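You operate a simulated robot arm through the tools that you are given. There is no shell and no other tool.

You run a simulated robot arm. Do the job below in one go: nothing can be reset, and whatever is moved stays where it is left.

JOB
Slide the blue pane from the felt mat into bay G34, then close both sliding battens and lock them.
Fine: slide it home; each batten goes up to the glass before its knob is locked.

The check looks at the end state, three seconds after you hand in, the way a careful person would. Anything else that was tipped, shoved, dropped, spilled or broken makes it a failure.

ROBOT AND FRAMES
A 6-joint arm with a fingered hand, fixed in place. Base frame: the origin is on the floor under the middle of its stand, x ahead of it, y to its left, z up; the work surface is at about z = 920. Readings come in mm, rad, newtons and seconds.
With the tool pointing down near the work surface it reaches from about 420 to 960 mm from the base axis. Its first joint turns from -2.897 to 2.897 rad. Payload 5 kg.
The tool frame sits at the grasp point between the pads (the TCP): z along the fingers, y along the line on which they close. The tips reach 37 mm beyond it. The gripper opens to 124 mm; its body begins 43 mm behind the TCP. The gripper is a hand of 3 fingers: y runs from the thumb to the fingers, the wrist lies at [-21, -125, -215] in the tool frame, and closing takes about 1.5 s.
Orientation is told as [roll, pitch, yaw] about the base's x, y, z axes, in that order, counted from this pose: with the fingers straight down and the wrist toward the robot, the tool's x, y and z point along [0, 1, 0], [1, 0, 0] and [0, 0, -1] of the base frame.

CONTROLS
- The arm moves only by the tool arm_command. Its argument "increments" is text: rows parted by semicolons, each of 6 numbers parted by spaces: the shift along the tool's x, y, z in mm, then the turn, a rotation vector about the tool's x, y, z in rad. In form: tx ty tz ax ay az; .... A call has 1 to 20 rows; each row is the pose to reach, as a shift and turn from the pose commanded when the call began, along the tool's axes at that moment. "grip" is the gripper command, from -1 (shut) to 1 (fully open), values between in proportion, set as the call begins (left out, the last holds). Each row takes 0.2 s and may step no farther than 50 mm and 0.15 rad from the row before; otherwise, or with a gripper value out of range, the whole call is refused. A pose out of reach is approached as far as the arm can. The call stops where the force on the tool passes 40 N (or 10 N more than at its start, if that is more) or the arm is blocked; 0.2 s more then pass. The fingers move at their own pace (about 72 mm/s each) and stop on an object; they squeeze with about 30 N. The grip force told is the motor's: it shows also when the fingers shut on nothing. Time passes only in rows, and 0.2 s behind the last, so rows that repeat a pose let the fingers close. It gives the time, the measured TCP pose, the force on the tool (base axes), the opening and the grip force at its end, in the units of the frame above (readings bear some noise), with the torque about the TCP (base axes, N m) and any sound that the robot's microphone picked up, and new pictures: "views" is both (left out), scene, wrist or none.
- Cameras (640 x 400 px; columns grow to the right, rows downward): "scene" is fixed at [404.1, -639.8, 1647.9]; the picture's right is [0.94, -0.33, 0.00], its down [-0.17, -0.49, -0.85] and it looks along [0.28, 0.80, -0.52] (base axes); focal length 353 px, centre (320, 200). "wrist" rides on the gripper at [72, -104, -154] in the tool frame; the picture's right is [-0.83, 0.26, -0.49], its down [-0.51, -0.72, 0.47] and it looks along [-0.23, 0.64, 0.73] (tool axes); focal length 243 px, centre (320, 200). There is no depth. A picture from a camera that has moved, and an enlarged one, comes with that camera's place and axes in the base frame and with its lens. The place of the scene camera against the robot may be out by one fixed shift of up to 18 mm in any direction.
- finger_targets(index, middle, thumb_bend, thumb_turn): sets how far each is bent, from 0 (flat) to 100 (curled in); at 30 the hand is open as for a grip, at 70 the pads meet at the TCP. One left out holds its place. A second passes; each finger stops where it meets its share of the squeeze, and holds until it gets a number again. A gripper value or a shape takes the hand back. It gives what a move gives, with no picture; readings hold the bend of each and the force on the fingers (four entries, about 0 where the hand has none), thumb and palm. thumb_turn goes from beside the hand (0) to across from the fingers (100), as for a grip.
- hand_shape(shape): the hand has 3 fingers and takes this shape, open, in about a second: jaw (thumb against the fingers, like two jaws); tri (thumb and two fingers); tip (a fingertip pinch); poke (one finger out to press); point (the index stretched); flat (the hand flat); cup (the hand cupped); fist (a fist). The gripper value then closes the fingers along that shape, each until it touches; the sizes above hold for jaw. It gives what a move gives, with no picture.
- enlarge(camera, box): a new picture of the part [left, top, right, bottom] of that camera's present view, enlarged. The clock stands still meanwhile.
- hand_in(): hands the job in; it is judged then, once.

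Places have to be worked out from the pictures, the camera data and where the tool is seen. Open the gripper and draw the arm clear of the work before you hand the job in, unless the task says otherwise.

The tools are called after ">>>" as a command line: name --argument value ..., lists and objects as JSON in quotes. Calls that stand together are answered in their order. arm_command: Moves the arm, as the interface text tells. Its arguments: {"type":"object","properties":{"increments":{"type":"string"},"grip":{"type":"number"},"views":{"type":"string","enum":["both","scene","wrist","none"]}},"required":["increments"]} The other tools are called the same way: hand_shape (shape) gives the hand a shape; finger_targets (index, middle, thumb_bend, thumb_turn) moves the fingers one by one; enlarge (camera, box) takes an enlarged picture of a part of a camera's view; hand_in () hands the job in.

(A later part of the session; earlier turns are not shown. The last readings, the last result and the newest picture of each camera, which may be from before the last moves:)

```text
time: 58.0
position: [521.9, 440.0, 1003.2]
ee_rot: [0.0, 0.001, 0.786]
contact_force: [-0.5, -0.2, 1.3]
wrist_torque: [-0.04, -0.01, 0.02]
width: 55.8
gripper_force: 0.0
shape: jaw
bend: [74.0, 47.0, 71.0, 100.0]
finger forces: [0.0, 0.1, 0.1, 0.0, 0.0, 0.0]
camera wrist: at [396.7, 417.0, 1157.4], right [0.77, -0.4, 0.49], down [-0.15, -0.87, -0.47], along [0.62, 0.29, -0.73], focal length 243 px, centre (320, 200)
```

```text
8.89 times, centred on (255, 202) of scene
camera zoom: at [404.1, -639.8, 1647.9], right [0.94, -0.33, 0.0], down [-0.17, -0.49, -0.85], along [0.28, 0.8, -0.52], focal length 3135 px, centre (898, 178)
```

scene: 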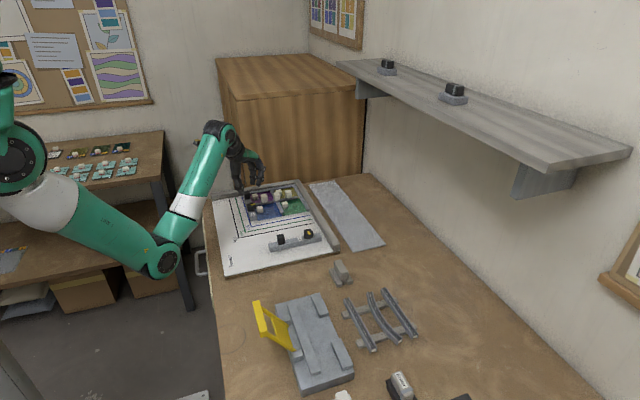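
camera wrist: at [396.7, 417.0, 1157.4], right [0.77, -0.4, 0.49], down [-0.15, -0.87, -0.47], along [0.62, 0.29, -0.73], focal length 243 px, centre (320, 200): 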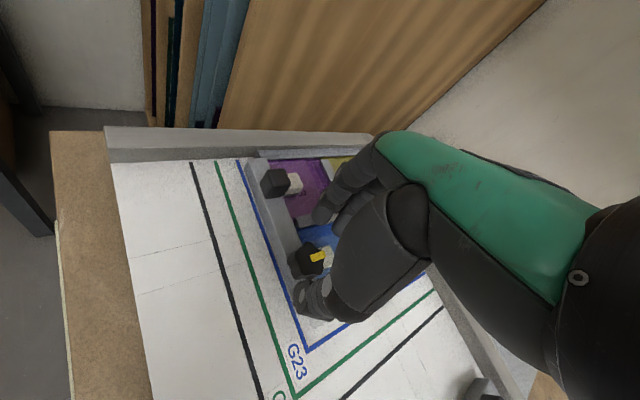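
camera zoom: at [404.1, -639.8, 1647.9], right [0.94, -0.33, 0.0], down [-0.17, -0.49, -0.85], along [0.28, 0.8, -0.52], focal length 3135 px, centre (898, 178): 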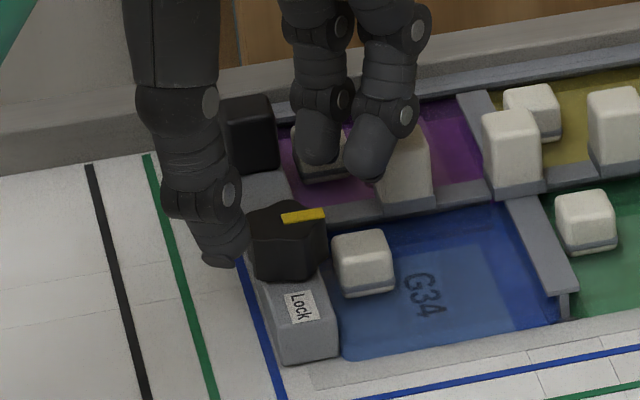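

The middle finger would pass fairly close to the tall came knob. I'll narrow the opening to 42 mm at this height first, then lower to TCP z≈991.

>>> arm_command --increments "0 -1 0 0 0 0; 0 -1 0 0 0 0; 0 -1 4 0 0 0; 0 -1 8 0 0 0; 0 -1 8 0 0 0" --grip -0.32 --views "wrist"

>>> enlarge --camera "wrist" --box '[250, 190, 370, 310]'

>>> enlarge --camera "scene" --box '[235, 185, 279, 225]'

```text
time: 59.2
position: [519.9, 439.5, 996.3]
ee_rot: [0.0, -0.001, 0.787]
contact_force: [-0.3, 0.3, -0.3]
wrist_torque: [-0.02, 0.0, 0.0]
width: 42.4
gripper_force: 0.1
shape: jaw
bend: [74.0, 52.0, 73.0, 100.0]
finger forces: [0.0, 0.1, 0.0, 0.0, 0.0, 0.0]
camera wrist: at [396.2, 416.6, 1150.0], right [0.77, -0.4, 0.49], down [-0.15, -0.87, -0.47], along [0.62, 0.29, -0.73], focal length 243 px, centre (320, 200)
```

wrist: 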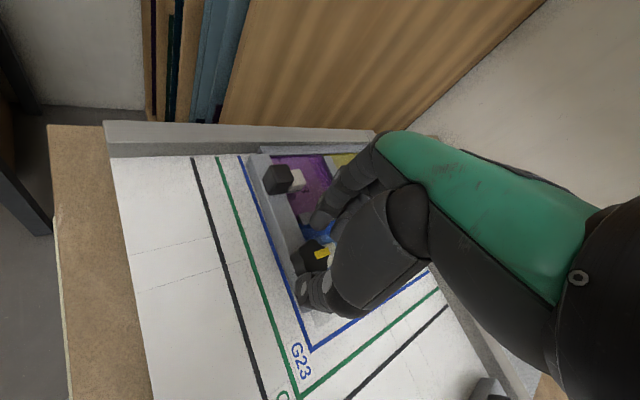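

```text
3.33 times, centred on (310, 250) of wrist
camera zoom: at [396.2, 416.6, 1150.0], right [0.77, -0.4, 0.49], down [-0.15, -0.87, -0.47], along [0.62, 0.29, -0.73], focal length 809 px, centre (353, 33)
```

zoom: 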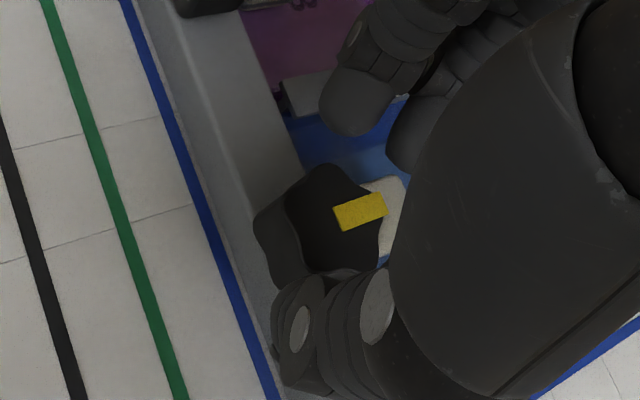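

```text
10.00 times, centred on (257, 205) of scene
camera zoom: at [404.1, -639.8, 1647.9], right [0.94, -0.33, 0.0], down [-0.17, -0.49, -0.85], along [0.28, 0.8, -0.52], focal length 3527 px, centre (950, 150)
```

zoom: 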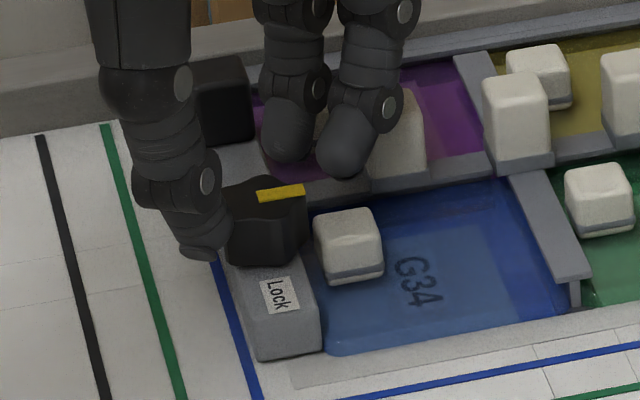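

Tips are at about z 955 and the knob top is about 961, while the pane knob's top is near 945. I'll lower another 5 mm and close on the lock knob.

>>> arm_command --increments "0 0 3 0 0 0; 0 0 5 0 0 0; 0 0 5 0 0 0" --views "none"

>>> arm_command --increments "0 0 0 0 0 0; 0 0 0 0 0 0; 0 0 0 0 0 0; 0 0 0 0 0 0; 0 0 0 0 0 0" --grip -1 --views "wrist"

>>> enlarge --camera "wrist" --box '[250, 190, 370, 310]'

>>> enlarge --camera "scene" --box '[235, 185, 279, 225]'

```text
time: 60.0
position: [520.1, 439.9, 992.7]
ee_rot: [-0.002, -0.001, 0.786]
contact_force: [0.9, -0.4, -0.1]
wrist_torque: [0.04, -0.01, -0.02]
width: 42.4
gripper_force: 0.0
shape: jaw
bend: [74.0, 52.0, 73.0, 100.0]
finger forces: [0.1, 0.1, 0.0, 0.0, 0.0, 0.0]
```

```text
time: 61.2
position: [519.7, 440.0, 992.5]
ee_rot: [0.001, 0.0, 0.785]
contact_force: [-0.8, -0.9, 0.7]
wrist_torque: [-0.07, 0.07, 0.0]
width: 24.0
gripper_force: 30.4
shape: jaw
bend: [73.0, 63.0, 74.0, 100.0]
finger forces: [16.7, 8.0, 0.0, 0.1, 25.9, 0.1]
camera wrist: at [396.0, 416.4, 1145.3], right [0.77, -0.4, 0.49], down [-0.15, -0.87, -0.47], along [0.62, 0.29, -0.73], focal length 243 px, centre (320, 200)
```

wrist: 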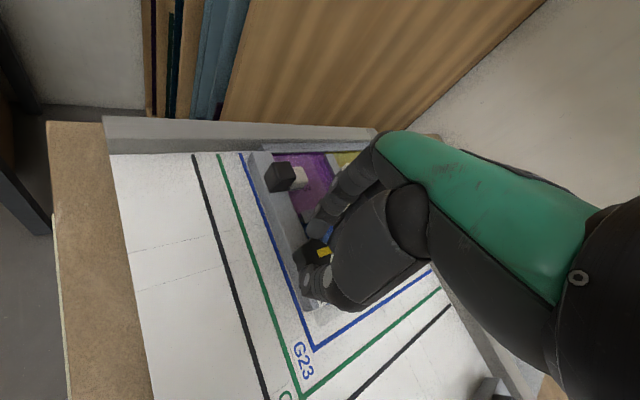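

```text
3.33 times, centred on (310, 250) of wrist
camera zoom: at [396.0, 416.4, 1145.3], right [0.77, -0.4, 0.49], down [-0.15, -0.87, -0.47], along [0.62, 0.29, -0.73], focal length 809 px, centre (353, 33)
```

zoom: 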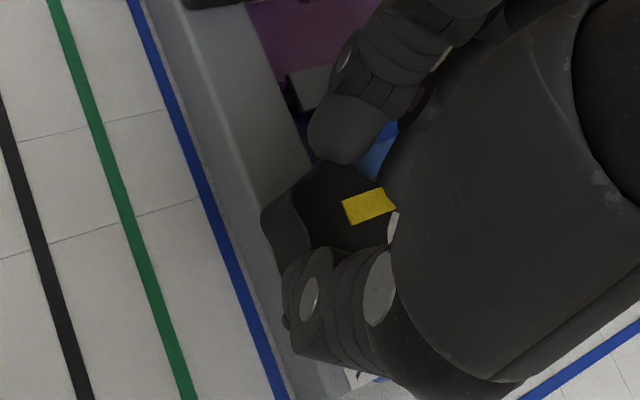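

```text
10.00 times, centred on (257, 205) of scene
camera zoom: at [404.1, -639.8, 1647.9], right [0.94, -0.33, 0.0], down [-0.17, -0.49, -0.85], along [0.28, 0.8, -0.52], focal length 3527 px, centre (950, 150)
```

zoom: 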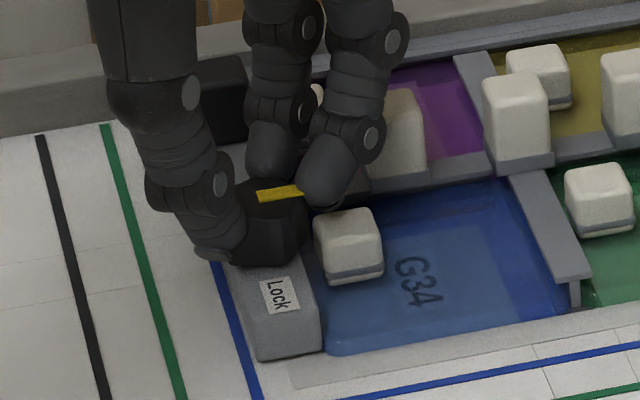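

The knob is gripped, and the middle finger's tip looks about 5 mm above the pane knob. I'll start the clockwise turn with 0.4 rad and check torque and pictures.

>>> arm_command --increments "0 0 0 0 0 0.05; 0 0 0 0 0 0.12; 0 0 0 0 0 0.2; 0 0 0 0 0 0.28; 0 0 0 0 0 0.35; 0 0 0 0 0 0.4; 0 0 0 0 0 0.4" --views "wrist"

>>> enlarge --camera "scene" --box '[235, 185, 279, 225]'

>>> enlarge --camera "wrist" --box '[250, 190, 370, 310]'

```text
time: 62.8
position: [520.3, 440.5, 993.3]
ee_rot: [0.0, -0.001, 0.386]
contact_force: [1.0, -2.4, -0.8]
wrist_torque: [-0.08, 0.03, 0.0]
width: 24.2
gripper_force: 29.7
shape: jaw
bend: [73.0, 63.0, 74.0, 100.0]
finger forces: [16.5, 9.9, 0.0, 0.1, 26.0, 0.0]
camera wrist: at [396.7, 467.4, 1145.6], right [0.55, -0.67, 0.49], down [-0.48, -0.74, -0.47], along [0.68, 0.03, -0.73], focal length 243 px, centre (320, 200)
```

wrist: 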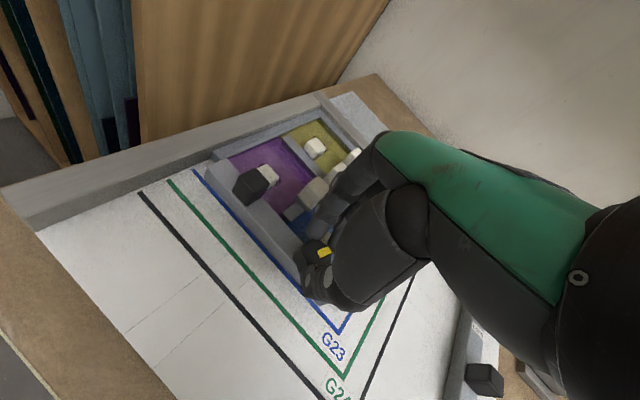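

```text
10.00 times, centred on (257, 205) of scene
camera zoom: at [404.1, -639.8, 1647.9], right [0.94, -0.33, 0.0], down [-0.17, -0.49, -0.85], along [0.28, 0.8, -0.52], focal length 3527 px, centre (950, 150)
```

zoom: 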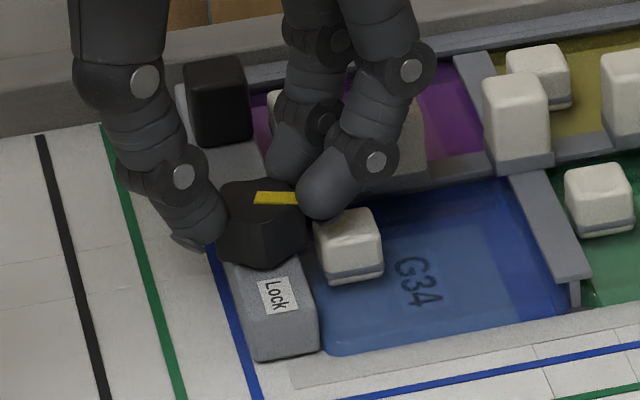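

```text
3.33 times, centred on (310, 250) of wrist
camera zoom: at [396.7, 467.4, 1145.6], right [0.55, -0.67, 0.49], down [-0.48, -0.74, -0.47], along [0.68, 0.03, -0.73], focal length 809 px, centre (353, 33)
```

zoom: 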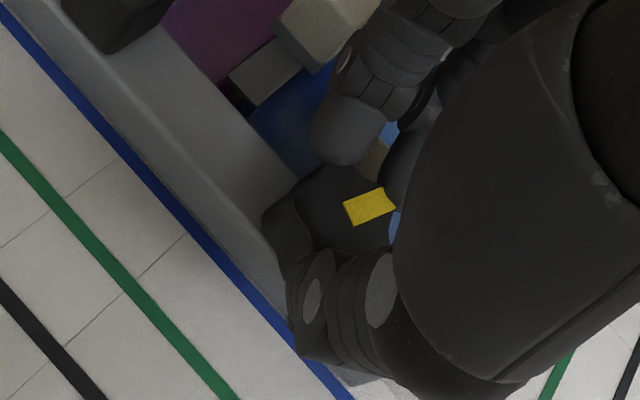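

The knob follows the hand with no pane movement and negligible torque. I'll continue to 1.0 rad total.

>>> arm_command --increments "0 0 0 0 0 0.08; 0 0 0 0 0 0.17; 0 0 0 0 0 0.26; 0 0 0 0 0 0.35; 0 0 0 0 0 0.44; 0 0 0 0 0 0.53; 0 0 0 0 0 0.6; 0 0 0 0 0 0.6" --views "wrist"

>>> enlarge --camera "scene" --box '[235, 185, 279, 225]'

>>> enlarge --camera "wrist" --box '[250, 190, 370, 310]'

```text
time: 64.6
position: [519.6, 439.7, 992.3]
ee_rot: [-0.002, 0.001, -0.217]
contact_force: [0.2, -6.6, -1.5]
wrist_torque: [-0.15, 0.04, 0.04]
width: 23.9
gripper_force: 30.0
shape: jaw
bend: [73.0, 63.0, 74.0, 100.0]
finger forces: [15.9, 11.5, 0.0, 0.1, 24.7, 0.0]
camera wrist: at [434.3, 532.4, 1145.7], right [0.08, -0.87, 0.49], down [-0.81, -0.34, -0.47], along [0.58, -0.36, -0.73], focal length 243 px, centre (320, 200)
```

wrist: 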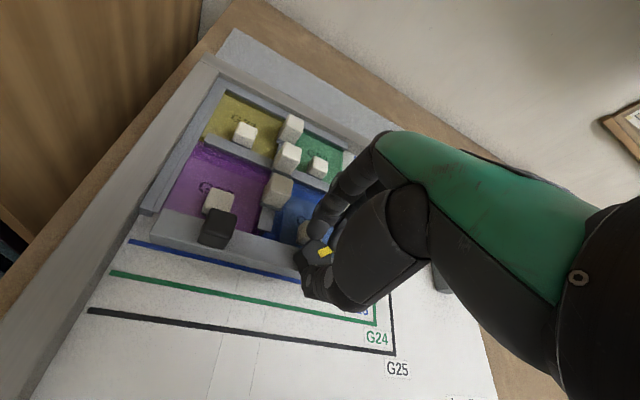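

```text
10.00 times, centred on (257, 205) of scene
camera zoom: at [404.1, -639.8, 1647.9], right [0.94, -0.33, 0.0], down [-0.17, -0.49, -0.85], along [0.28, 0.8, -0.52], focal length 3527 px, centre (950, 150)
```

zoom: 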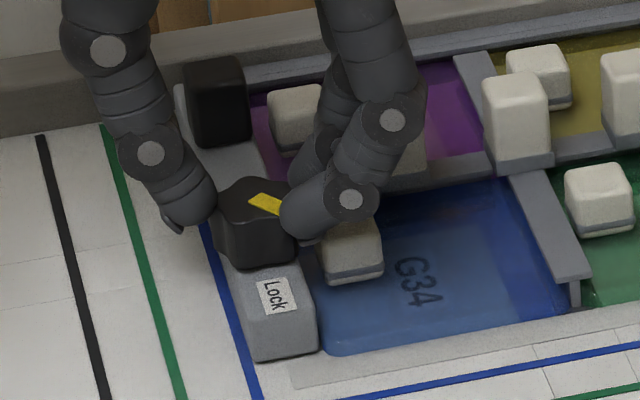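

```text
3.33 times, centred on (310, 250) of wrist
camera zoom: at [434.3, 532.4, 1145.7], right [0.08, -0.87, 0.49], down [-0.81, -0.34, -0.47], along [0.58, -0.36, -0.73], focal length 809 px, centre (353, 33)
```

zoom: 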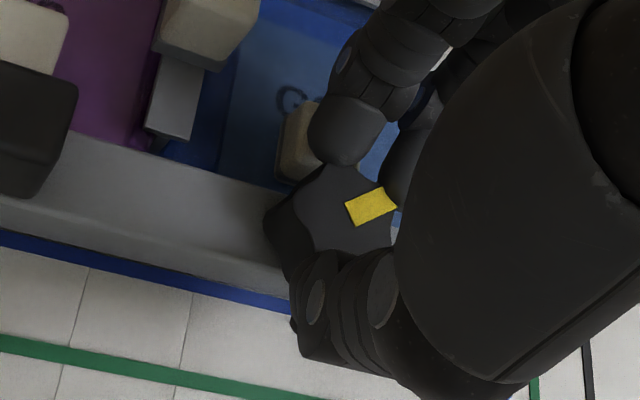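

The turn is going well, though there's a small −y side force, so I'll shift the hand 0.8 mm toward −y while finishing the quarter turn.

>>> arm_command --increments "-0.4 0 0 0 0 0.08; -0.8 0 0 0 0 0.17; -0.8 0 0 0 0 0.26; -0.8 0 0 0 0 0.35; -0.8 0 0 0 0 0.44; -0.8 0 0 0 0 0.44" --views "none"

>>> enlarge --camera "scene" --box '[235, 185, 279, 225]'

>>> enlarge --camera "wrist" --box '[250, 190, 370, 310]'

```text
time: 66.0
position: [520.1, 438.4, 992.3]
ee_rot: [0.0, 0.0, -0.657]
contact_force: [2.4, -2.2, 1.6]
wrist_torque: [-0.05, -0.03, 0.02]
width: 23.8
gripper_force: 30.0
shape: jaw
bend: [73.0, 63.0, 74.0, 100.0]
finger forces: [18.4, 11.0, 0.0, 0.0, 24.4, 0.0]
```

```text
10.00 times, centred on (257, 205) of scene
camera zoom: at [404.1, -639.8, 1647.9], right [0.94, -0.33, 0.0], down [-0.17, -0.49, -0.85], along [0.28, 0.8, -0.52], focal length 3527 px, centre (950, 150)
```

zoom: 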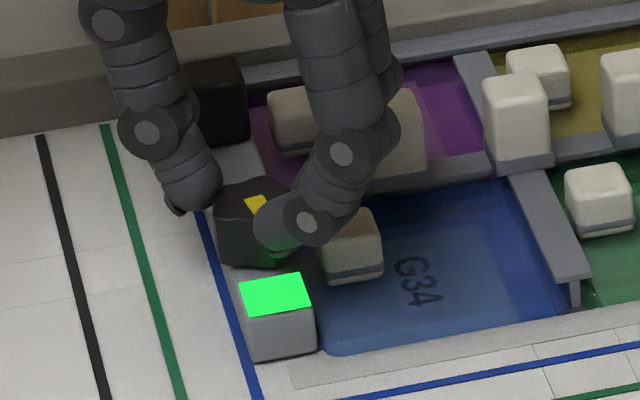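

```text
3.33 times, centred on (310, 250) of wrist
camera zoom: at [481.6, 559.5, 1145.7], right [-0.3, -0.82, 0.49], down [-0.88, 0.04, -0.47], along [0.37, -0.57, -0.73], focal length 809 px, centre (353, 33)
```

zoom: 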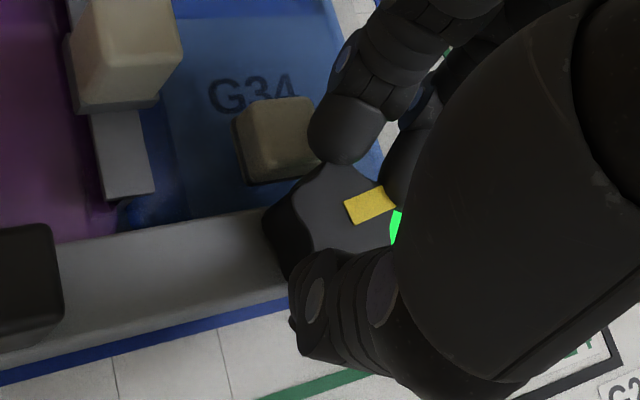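

The Lock label has turned green. I'll finish the last bit of the turn and look closely at the contact between batten and glass.

>>> arm_command --increments "0 0 0 0 0 0.06; 0 0 0 0 0 0.11; 0 0 0 0 0 0.11" --views "none"

>>> enlarge --camera "scene" --box '[250, 205, 270, 222]'

>>> enlarge --camera "wrist" --box '[190, 200, 310, 275]'

```text
time: 66.8
position: [521.1, 439.5, 991.0]
ee_rot: [0.005, -0.003, -0.762]
contact_force: [-12.6, -6.9, 25.6]
wrist_torque: [-0.15, 0.53, -0.01]
width: 24.7
gripper_force: 29.9
shape: jaw
bend: [73.0, 62.0, 74.0, 100.0]
finger forces: [16.2, 15.9, 0.0, 0.0, 37.0, 0.0]
out of reach, approached as far as the arm can: row 2, 3
```

```text
16.00 times, centred on (260, 214) of scene
camera zoom: at [404.1, -639.8, 1647.9], right [0.94, -0.33, 0.0], down [-0.17, -0.49, -0.85], along [0.28, 0.8, -0.52], focal length 5643 px, centre (1280, -16)
```

zoom: 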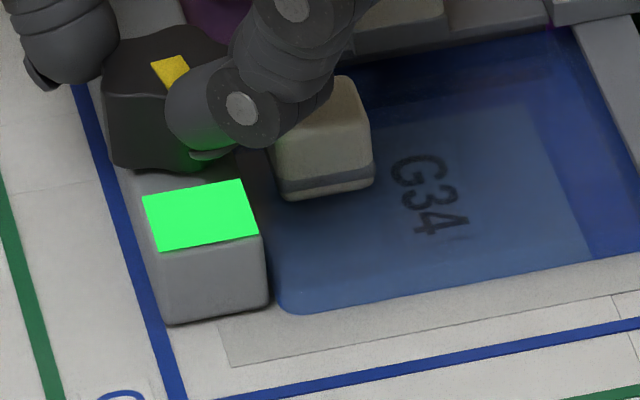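

```text
5.33 times, centred on (250, 238) of wrist
camera zoom: at [496.0, 563.4, 1144.6], right [-0.39, -0.78, 0.49], down [-0.87, 0.13, -0.48], along [0.31, -0.61, -0.73], focal length 1294 px, centre (693, 0)
```

zoom: 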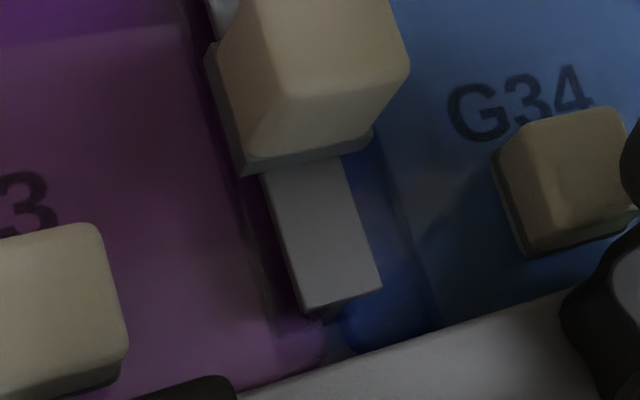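

Two problems: the arm hit a joint limit at the very end and pressed down 25 N, and the batten seems to have crept back 1–2 mm from the glass while turning. I'll turn back to unlock, then re-push through the knob and lock while pressing.

>>> arm_command --increments "0 0 0 0 0 -0.05; 0 0 0 0 0 -0.1; 0 0 0 0 0 -0.1" --views "none"

```text
time: 67.6
position: [521.7, 440.6, 991.1]
ee_rot: [0.003, 0.0, -0.663]
contact_force: [-1.5, -5.0, 28.3]
wrist_torque: [-0.17, 0.17, 0.02]
width: 25.5
gripper_force: 30.4
shape: jaw
bend: [73.0, 62.0, 74.0, 100.0]
finger forces: [20.9, 14.9, 0.0, 0.0, 35.0, 0.1]
```

There's still 28 N upward on the tool, meaning the commanded height drifted low at the limit. I'll raise it step by step to relieve that.

>>> arm_command --increments "0 0 -1 0 0 0; 0 0 -2 0 0 0; 0 0 -2 0 0 0" --views "none"

```text
time: 68.4
position: [521.4, 440.2, 990.2]
ee_rot: [0.001, -0.001, -0.665]
contact_force: [1.7, -3.1, 20.7]
wrist_torque: [-0.05, 0.12, 0.02]
width: 25.3
gripper_force: 29.9
shape: jaw
bend: [73.0, 62.0, 74.0, 100.0]
finger forces: [21.2, 13.5, 0.1, 0.0, 32.8, 0.1]
```

That dropped about 4 N per mm, so I'll raise further.

>>> arm_command --increments "0 0 -1.5 0 0 0; 0 0 -3 0 0 0; 0 0 -4 0 0 0; 0 0 -4 0 0 0" --views "wrist"

>>> enlarge --camera "scene" --box '[245, 198, 275, 222]'

>>> enlarge --camera "wrist" --box '[220, 190, 370, 310]'

```text
time: 69.4
position: [520.6, 438.8, 993.2]
ee_rot: [-0.004, 0.002, -0.663]
contact_force: [-1.8, -1.8, -8.6]
wrist_torque: [-0.01, 0.05, 0.01]
width: 24.0
gripper_force: 30.1
shape: jaw
bend: [73.0, 62.0, 74.0, 100.0]
finger forces: [15.1, 8.7, 0.1, 0.0, 21.9, 0.1]
camera wrist: at [485.1, 560.7, 1145.9], right [-0.3, -0.81, 0.5], down [-0.88, 0.04, -0.47], along [0.36, -0.58, -0.73], focal length 243 px, centre (320, 200)
```

wrist: 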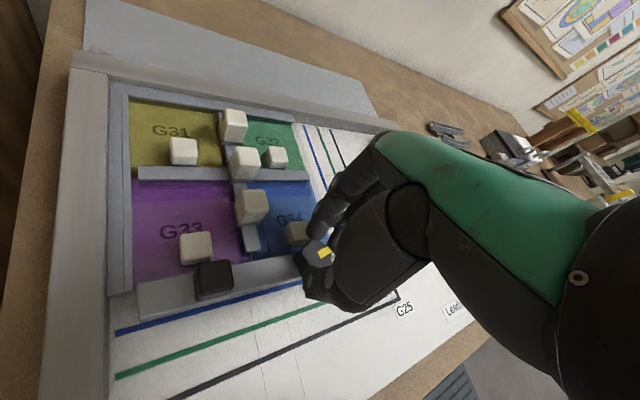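

```text
16.00 times, centred on (260, 210) of scene
camera zoom: at [404.1, -639.8, 1647.9], right [0.94, -0.33, 0.0], down [-0.17, -0.49, -0.85], along [0.28, 0.8, -0.52], focal length 5643 px, centre (1280, 40)
```

zoom: 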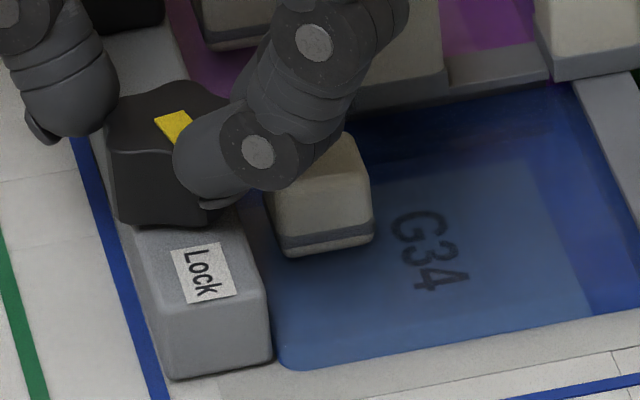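

```text
3.33 times, centred on (295, 250) of wrist
camera zoom: at [485.1, 560.7, 1145.9], right [-0.3, -0.81, 0.5], down [-0.88, 0.04, -0.47], along [0.36, -0.58, -0.73], focal length 809 px, centre (403, 33)
```

zoom: 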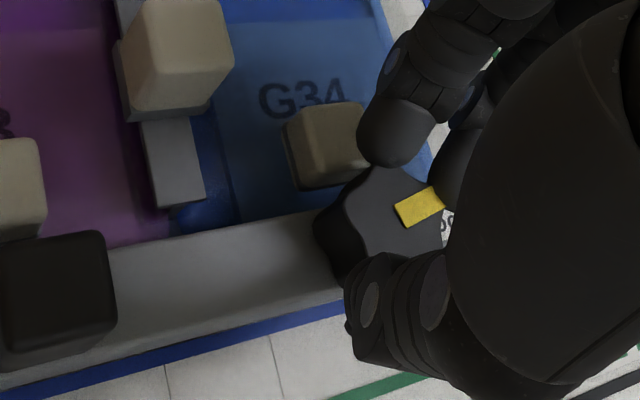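

The label is white again, so the lock is released and I'm near the joint limit. I'll open, rise, and turn the hand back to yaw≈+0.7 to re-grip, so the lock turn stays in the mid-range.

>>> arm_command --increments "0 0 1 0 0 0; 0 0 1 0 0 0; 0 0 1 0 0 0; 0 0 1 0 0 0" --grip -0.32 --views "none"

>>> arm_command --increments "0 0 -10 0 0 0; 0 0 -22 0 0 0; 0 0 -22 0 0 -0.13; 0 0 -22 0 0 -0.26; 0 0 -22 0 0 -0.39; 0 0 -22 0 0 -0.52; 0 0 -22 0 0 -0.65; 0 0 -22 0 0 -0.78; 0 0 -22 0 0 -0.91; 0 0 -22 0 0 -1.04; 0 0 -22 0 0 -1.17; 0 0 -22 0 0 -1.3; 0 0 -22 0 0 -1.38; 0 0 -22 0 0 -1.38" --views "both"

>>> enlarge --camera "wrist" --box '[250, 190, 370, 310]'

>>> enlarge --camera "scene" --box '[235, 185, 279, 225]'

```text
time: 70.4
position: [521.7, 439.7, 992.5]
ee_rot: [0.0, 0.0, -0.665]
contact_force: [0.6, 0.6, -0.8]
wrist_torque: [0.0, -0.05, -0.03]
width: 41.6
gripper_force: 0.1
shape: jaw
bend: [74.0, 52.0, 73.0, 100.0]
finger forces: [0.0, 0.0, 0.0, 0.0, 0.0, 0.0]
```

```text
time: 73.4
position: [522.2, 439.1, 1015.6]
ee_rot: [0.0, 0.0, 0.718]
contact_force: [0.4, -0.3, -0.6]
wrist_torque: [0.01, 0.01, -0.01]
width: 41.9
gripper_force: 0.0
shape: jaw
bend: [74.0, 52.0, 73.0, 100.0]
finger forces: [0.0, 0.0, 0.1, 0.0, 0.0, 0.0]
camera wrist: at [397.0, 426.0, 1168.8], right [0.74, -0.45, 0.49], down [-0.21, -0.86, -0.47], along [0.64, 0.25, -0.73], focal length 243 px, centre (320, 200)
```

scene: 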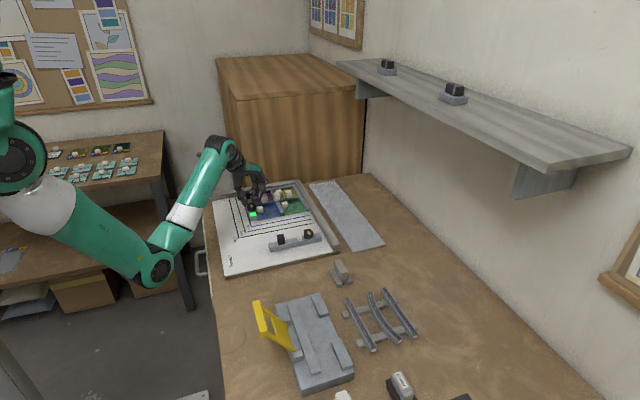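
wrist: 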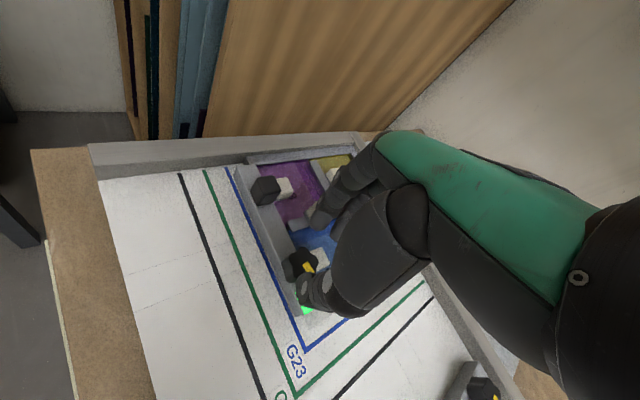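

```text
3.33 times, centred on (310, 250) of wrist
camera zoom: at [397.0, 426.0, 1168.8], right [0.74, -0.45, 0.49], down [-0.21, -0.86, -0.47], along [0.64, 0.25, -0.73], focal length 809 px, centre (353, 33)
```

zoom: 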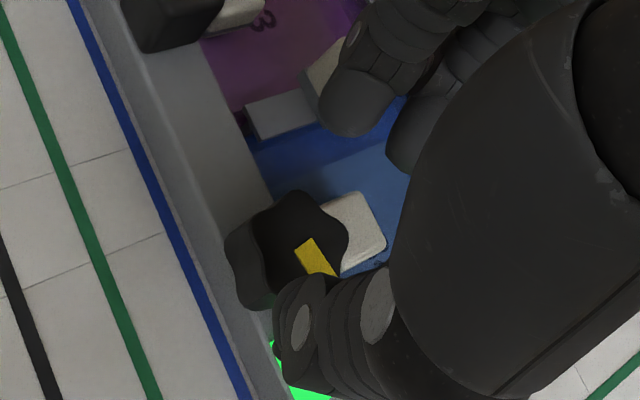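

```text
10.00 times, centred on (257, 205) of scene
camera zoom: at [404.1, -639.8, 1647.9], right [0.94, -0.33, 0.0], down [-0.17, -0.49, -0.85], along [0.28, 0.8, -0.52], focal length 3527 px, centre (950, 150)
```

zoom: 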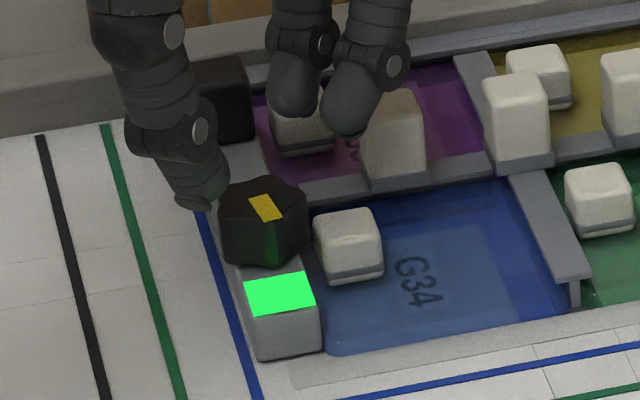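

The label is green again now that the hand has let go. I'll compare the batten's position with the earlier pressed-home picture, using the same zoom.

>>> enlarge --camera "scene" --box '[250, 205, 270, 222]'

>>> enlarge --camera "scene" --box '[245, 195, 270, 215]'

```text
16.00 times, centred on (260, 214) of scene
camera zoom: at [404.1, -639.8, 1647.9], right [0.94, -0.33, 0.0], down [-0.17, -0.49, -0.85], along [0.28, 0.8, -0.52], focal length 5643 px, centre (1280, -16)
```

zoom: 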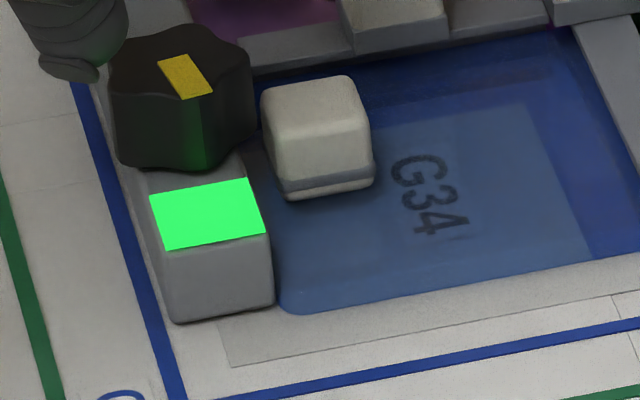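

```text
16.00 times, centred on (258, 205) of scene
camera zoom: at [404.1, -639.8, 1647.9], right [0.94, -0.33, 0.0], down [-0.17, -0.49, -0.85], along [0.28, 0.8, -0.52], focal length 5643 px, centre (1320, 120)
```

zoom: 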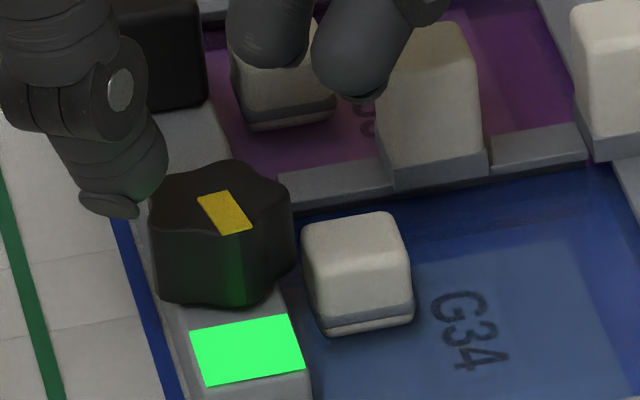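

The batten edge is now within about 0.4 mm of where it sat when pressed on the glass. The knob is locked at roughly 87°. To check the gap from directly above, I'll rise, square the hand, and move so the wrist camera looks straight down on that joint.

>>> arm_command --increments "0 0 -20 0 0 0; 0 0 -45 0 0 0; 0 0 -50 0 0 0.12; 0 0 -50 0 0 0.24; 0 0 -50 0 0 0.36; 0 0 -50 0 0 0.48; 0 0 -50 0 0 0.6; 0 0 -50 0 0 0.718; 0 0 -50 0 0 0.718" --views "none"

>>> arm_command --increments "-25 42 0 0 0 0; -50 84 0 0 0 0; -80 122 0 0 0 0; -80 122 0 0 0 0" --views "both"

>>> enlarge --camera "wrist" --box '[0, 200, 260, 400]'

```text
time: 75.4
position: [522.8, 439.2, 1064.6]
ee_rot: [0.001, 0.0, -0.004]
contact_force: [-0.3, -0.2, 0.3]
wrist_torque: [-0.01, 0.03, 0.02]
width: 42.1
gripper_force: 0.2
shape: jaw
bend: [74.0, 52.0, 73.0, 100.0]
finger forces: [0.0, 0.1, 0.1, 0.0, 0.1, 0.0]
```

```text
time: 76.4
position: [645.8, 360.7, 1064.3]
ee_rot: [-0.002, -0.001, -0.003]
contact_force: [-0.2, -0.4, -0.2]
wrist_torque: [-0.01, 0.01, -0.01]
width: 42.1
gripper_force: 0.0
shape: jaw
bend: [74.0, 52.0, 73.0, 100.0]
finger forces: [0.0, 0.0, 0.1, 0.0, 0.0, 0.1]
camera wrist: at [542.6, 432.1, 1218.0], right [0.26, -0.83, 0.49], down [-0.72, -0.51, -0.47], along [0.64, -0.23, -0.73], focal length 243 px, centre (320, 200)
```

scene: 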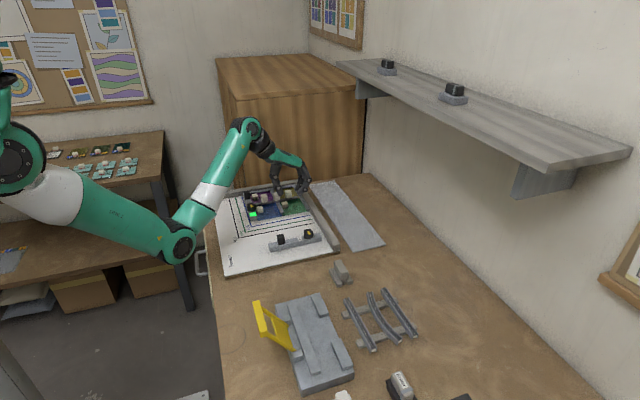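
wrist: 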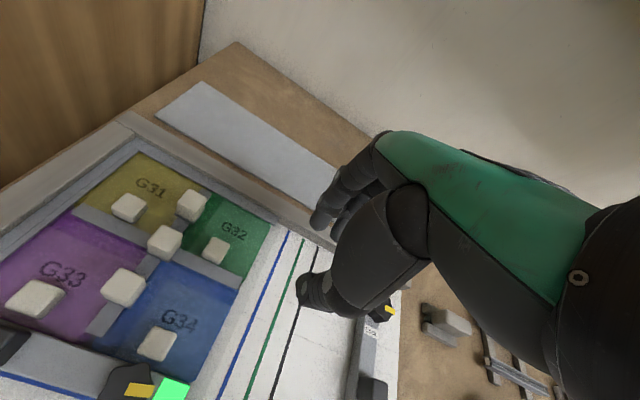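

```text
2.00 times, centred on (130, 300) of wrist
camera zoom: at [542.6, 432.1, 1218.0], right [0.26, -0.83, 0.49], down [-0.72, -0.51, -0.47], along [0.64, -0.23, -0.73], focal length 485 px, centre (700, 0)
```

zoom: 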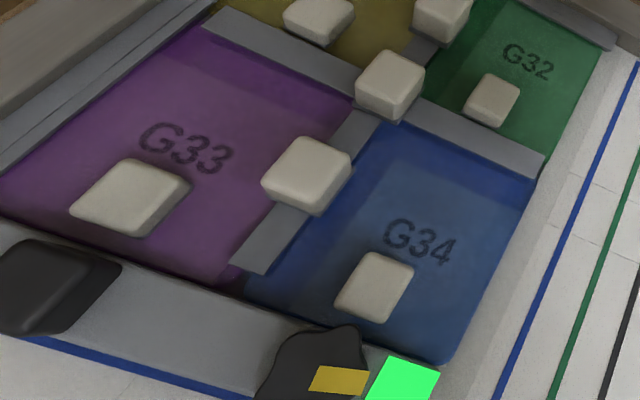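

Now I'll zoom in closely on the joint between the batten and both panes.

>>> enlarge --camera "wrist" --box '[90, 320, 186, 380]'

>>> enlarge --camera "wrist" --box '[160, 340, 240, 400]'

>>> enlarge --camera "wrist" --box '[20, 300, 116, 360]'

```text
6.67 times, centred on (138, 350) of wrist
camera zoom: at [542.6, 432.1, 1218.0], right [0.26, -0.83, 0.49], down [-0.72, -0.51, -0.47], along [0.64, -0.23, -0.73], focal length 1618 px, centre (1533, -800)
```

zoom: 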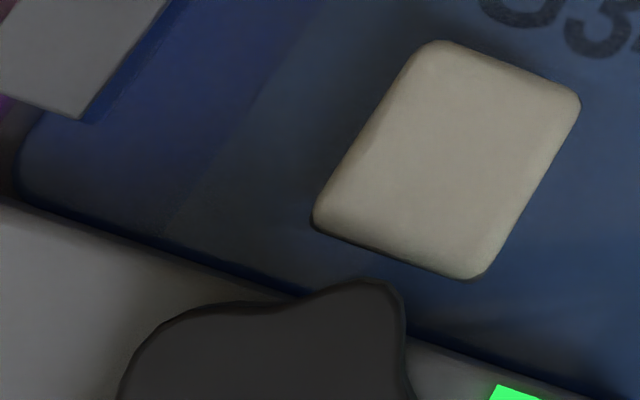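

```text
6.67 times, centred on (200, 370) of wrist
camera zoom: at [542.6, 432.1, 1218.0], right [0.26, -0.83, 0.49], down [-0.72, -0.51, -0.47], along [0.64, -0.23, -0.73], focal length 1618 px, centre (1120, -933)
```

zoom: 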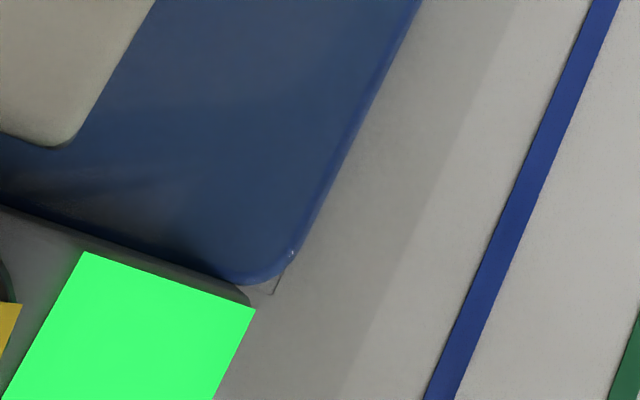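

```text
6.67 times, centred on (68, 330) of wrist
camera zoom: at [542.6, 432.1, 1218.0], right [0.26, -0.83, 0.49], down [-0.72, -0.51, -0.47], along [0.64, -0.23, -0.73], focal length 1618 px, centre (2000, -667)
```

zoom: 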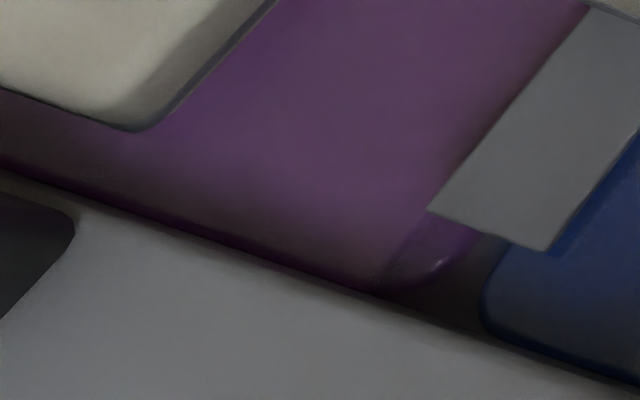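

The batten touches both panes with no visible gap, and the lock label is green. Next I'll move to where the wrist camera can see the near batten clearly.

>>> arm_command --increments "-45 -3 0 0 0 0; -90 -6 0 0 0 0; -135 -9 0 0 0 0; -180 -12 0 0 0 0; -222 -13 0 0 0 0; -222 -13 0 0 0 0" --views "wrist"

>>> enlarge --camera "wrist" --box '[100, 150, 300, 350]'

>>> enlarge --camera "scene" --box '[255, 215, 345, 270]'

```text
time: 77.8
position: [630.2, 137.9, 1065.6]
ee_rot: [0.0, 0.0, -0.002]
contact_force: [0.1, -1.2, 0.1]
wrist_torque: [0.0, -0.03, -0.03]
width: 42.1
gripper_force: 0.1
shape: jaw
bend: [74.0, 52.0, 73.0, 100.0]
finger forces: [0.0, 0.0, 0.0, 0.0, 0.0, 0.1]
camera wrist: at [526.1, 210.1, 1218.4], right [0.26, -0.83, 0.49], down [-0.72, -0.51, -0.47], along [0.64, -0.23, -0.73], focal length 243 px, centre (320, 200)
```

wrist: 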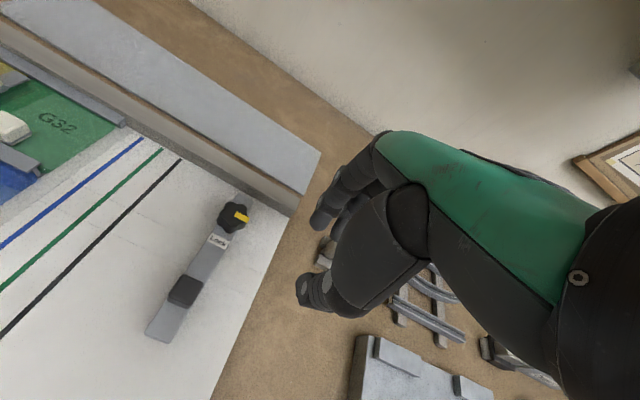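

```text
2.00 times, centred on (200, 250) of wrist
camera zoom: at [526.1, 210.1, 1218.4], right [0.26, -0.83, 0.49], down [-0.72, -0.51, -0.47], along [0.64, -0.23, -0.73], focal length 485 px, centre (560, 100)
```

zoom: 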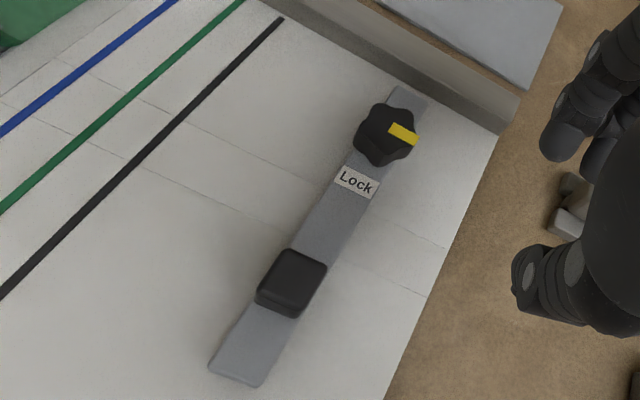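

```text
7.11 times, centred on (300, 242) of scene
camera zoom: at [404.1, -639.8, 1647.9], right [0.94, -0.33, 0.0], down [-0.17, -0.49, -0.85], along [0.28, 0.8, -0.52], focal length 2508 px, centre (462, -102)
```

zoom: 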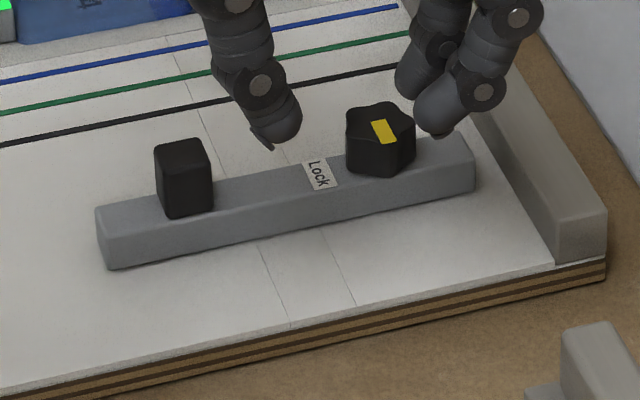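

The near batten's post is at about (576.5, 218) and its lock knob about (666, 220). The glass edge is at y≈393.5, so the travel is about 164 mm. I'll move above the post and open to 58 mm.

>>> arm_command --increments "27 -18 0 0 0 0; 54 -36 0 0 0 0; 80 -54 0 0 0 0; 80 -54 20 0 0 0; 80 -54 40 0 0 0; 80 -54 60 0 0 0; 80 -54 60 0 0 0" --grip -0.05 --views "wrist"

>>> enlarge --camera "wrist" --box '[240, 190, 380, 320]'

>>> enlarge --camera "scene" --box '[255, 205, 319, 255]'

```text
time: 79.4
position: [578.7, 216.8, 1005.7]
ee_rot: [-0.001, 0.0, -0.002]
contact_force: [-0.2, 0.2, 0.5]
wrist_torque: [0.02, 0.02, 0.01]
width: 58.3
gripper_force: 0.0
shape: jaw
bend: [74.0, 46.0, 71.0, 100.0]
finger forces: [0.1, 0.1, 0.0, 0.1, 0.1, 0.0]
camera wrist: at [474.2, 289.9, 1159.0], right [0.26, -0.83, 0.49], down [-0.72, -0.51, -0.47], along [0.64, -0.23, -0.73], focal length 243 px, centre (320, 200)
```

wrist: 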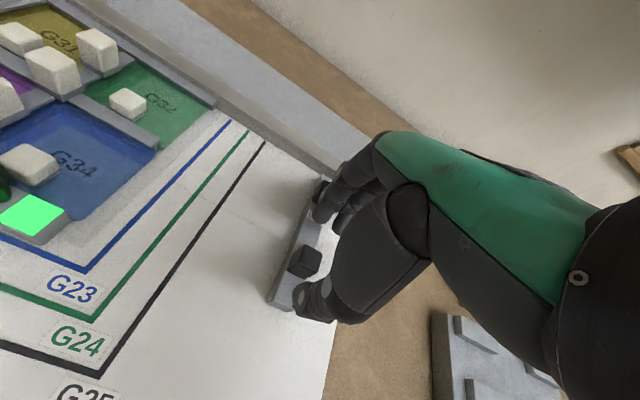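

```text
3.08 times, centred on (310, 255) of wrist
camera zoom: at [474.2, 289.9, 1159.0], right [0.26, -0.83, 0.49], down [-0.72, -0.51, -0.47], along [0.64, -0.23, -0.73], focal length 746 px, centre (351, 31)
```

zoom: 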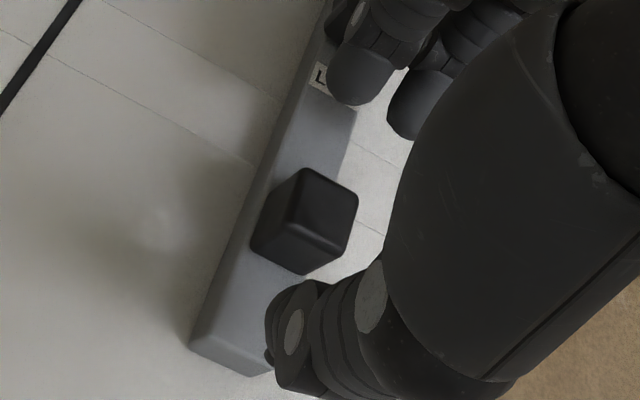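

```text
8.00 times, centred on (287, 230) of scene
camera zoom: at [404.1, -639.8, 1647.9], right [0.94, -0.33, 0.0], down [-0.17, -0.49, -0.85], along [0.28, 0.8, -0.52], focal length 2821 px, centre (584, -40)
```

zoom: 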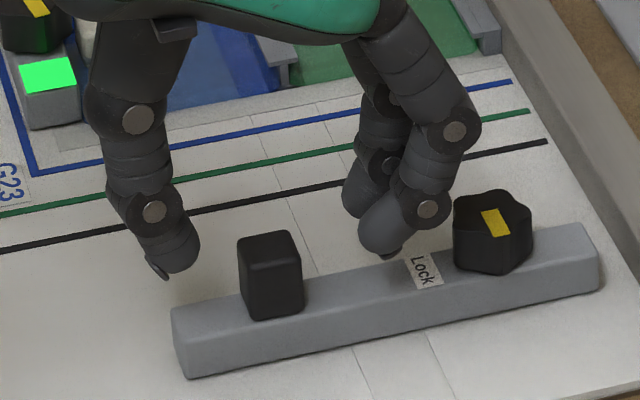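

The post is centred under the hand at (576.3, 218.3). I'll lower to TCP z≈992 and grip.

>>> arm_command --increments "0 0 7 0 0 0; 0 0 13.5 0 0 0; 0 0 13.5 0 0 0" --views "none"

>>> arm_command --increments "0 0 0 0 0 0; 0 0 0 0 0 0; 0 0 0 0 0 0; 0 0 0 0 0 0; 0 0 0 0 0 0; 0 0 0 0 0 0" --grip -1 --views "none"

>>> enlarge --camera "scene" --box '[255, 205, 319, 255]'

```text
time: 80.2
position: [578.0, 217.4, 992.6]
ee_rot: [0.0, -0.001, -0.001]
contact_force: [-0.2, 1.3, -0.6]
wrist_torque: [0.02, -0.02, 0.0]
width: 58.5
gripper_force: 0.1
shape: jaw
bend: [74.0, 46.0, 71.0, 100.0]
finger forces: [0.1, 0.0, 0.0, 0.1, 0.1, 0.0]
```

```text
time: 81.6
position: [578.1, 217.2, 993.0]
ee_rot: [0.001, 0.001, -0.002]
contact_force: [-1.7, -1.6, -3.1]
wrist_torque: [-0.04, -0.01, -0.04]
width: 15.9
gripper_force: 30.3
shape: jaw
bend: [72.0, 67.0, 74.0, 100.0]
finger forces: [17.5, 7.1, 0.0, 0.1, 26.5, 0.0]
```

```text
8.00 times, centred on (287, 230) of scene
camera zoom: at [404.1, -639.8, 1647.9], right [0.94, -0.33, 0.0], down [-0.17, -0.49, -0.85], along [0.28, 0.8, -0.52], focal length 2821 px, centre (584, -40)
```

zoom: 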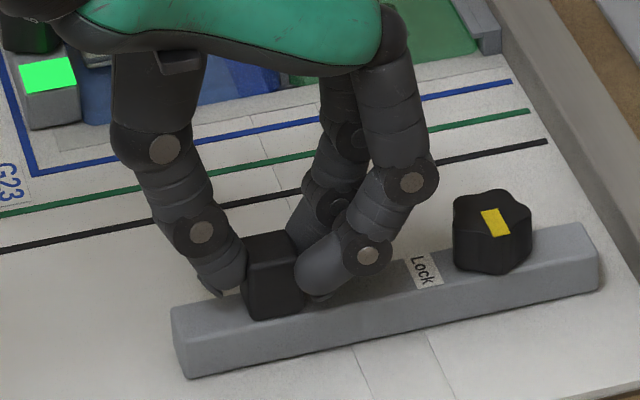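

The post is gripped. I'll push the batten in +y, 48 mm first, at 8 mm per row.

>>> arm_command --increments "4 0 0.6 0 0 0; 12 0 0.8 0 0 0; 20 0 0.8 0 0 0; 28 0 0.8 0 0 0; 36 0 0.8 0 0 0; 44 0 0.8 0 0 0; 48 0 0.8 0 0 0; 48 0 0.8 0 0 0" --views "none"

>>> enlarge --camera "scene" --box '[240, 190, 320, 255]'

```text
time: 83.4
position: [576.9, 266.7, 990.6]
ee_rot: [0.0, -0.002, -0.002]
contact_force: [4.4, -1.1, 4.6]
wrist_torque: [0.01, -0.2, -0.11]
width: 15.7
gripper_force: 30.2
shape: jaw
bend: [72.0, 67.0, 74.0, 100.0]
finger forces: [22.1, 8.4, 0.0, 0.0, 26.7, 0.0]
```

```text
6.15 times, centred on (280, 222) of scene
camera zoom: at [404.1, -639.8, 1647.9], right [0.94, -0.33, 0.0], down [-0.17, -0.49, -0.85], along [0.28, 0.8, -0.52], focal length 2170 px, centre (566, 62)
```

zoom: 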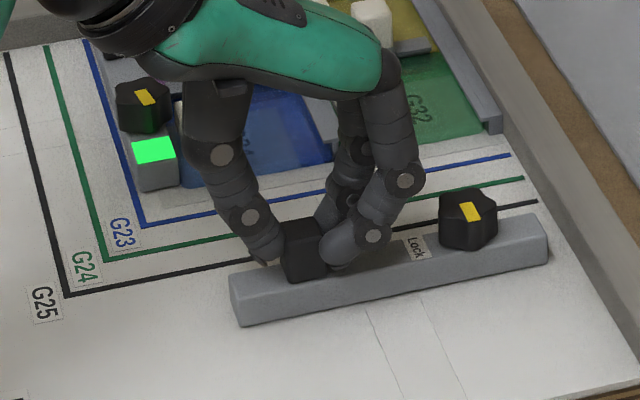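

It slides smoothly. I'll trim the small offsets and continue about 84 mm.

>>> arm_command --increments "8 0.5 -0.7 0 0 0; 16 0.5 -0.7 0 0 0; 24 0.5 -0.7 0 0 0; 32 0.5 -0.7 0 0 0; 40 0.5 -0.7 0 0 0; 48 0.5 -0.7 0 0 0; 56 0.5 -0.7 0 0 0; 64 0.5 -0.7 0 0 0; 72 0.5 -0.7 0 0 0; 80 0.5 -0.7 0 0 0; 84 0.5 -0.7 0 0 0; 84 0.5 -0.7 0 0 0" --views "wrist"

>>> enlarge --camera "scene" --box '[240, 185, 320, 240]'

```text
time: 86.0
position: [577.0, 350.7, 992.6]
ee_rot: [0.002, 0.0, -0.002]
contact_force: [-3.7, 0.0, -5.5]
wrist_torque: [-0.02, 0.06, -0.07]
width: 15.6
gripper_force: 29.8
shape: jaw
bend: [72.0, 67.0, 74.0, 100.0]
finger forces: [17.7, 7.4, 0.1, 0.0, 29.7, 0.1]
camera wrist: at [474.3, 422.8, 1145.5], right [0.26, -0.83, 0.49], down [-0.72, -0.51, -0.47], along [0.64, -0.23, -0.73], focal length 243 px, centre (320, 200)
```

wrist: 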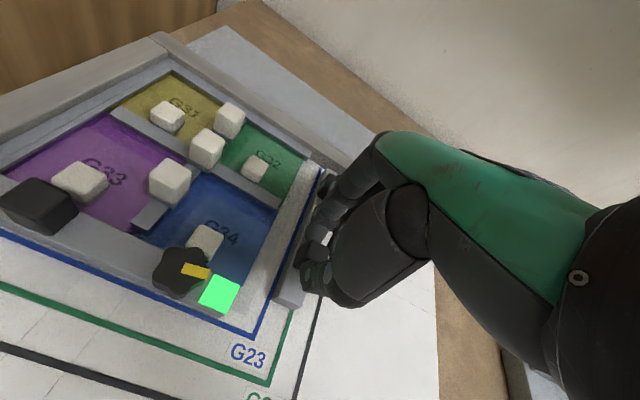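

```text
7.27 times, centred on (280, 212) of scene
camera zoom: at [404.1, -639.8, 1647.9], right [0.94, -0.33, 0.0], down [-0.17, -0.49, -0.85], along [0.28, 0.8, -0.52], focal length 2565 px, centre (611, 109)
```

zoom: 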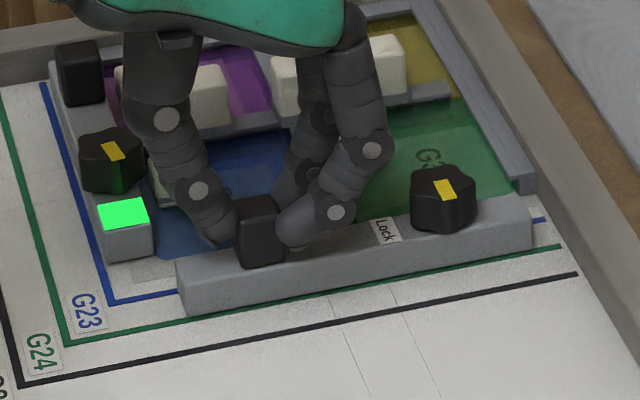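

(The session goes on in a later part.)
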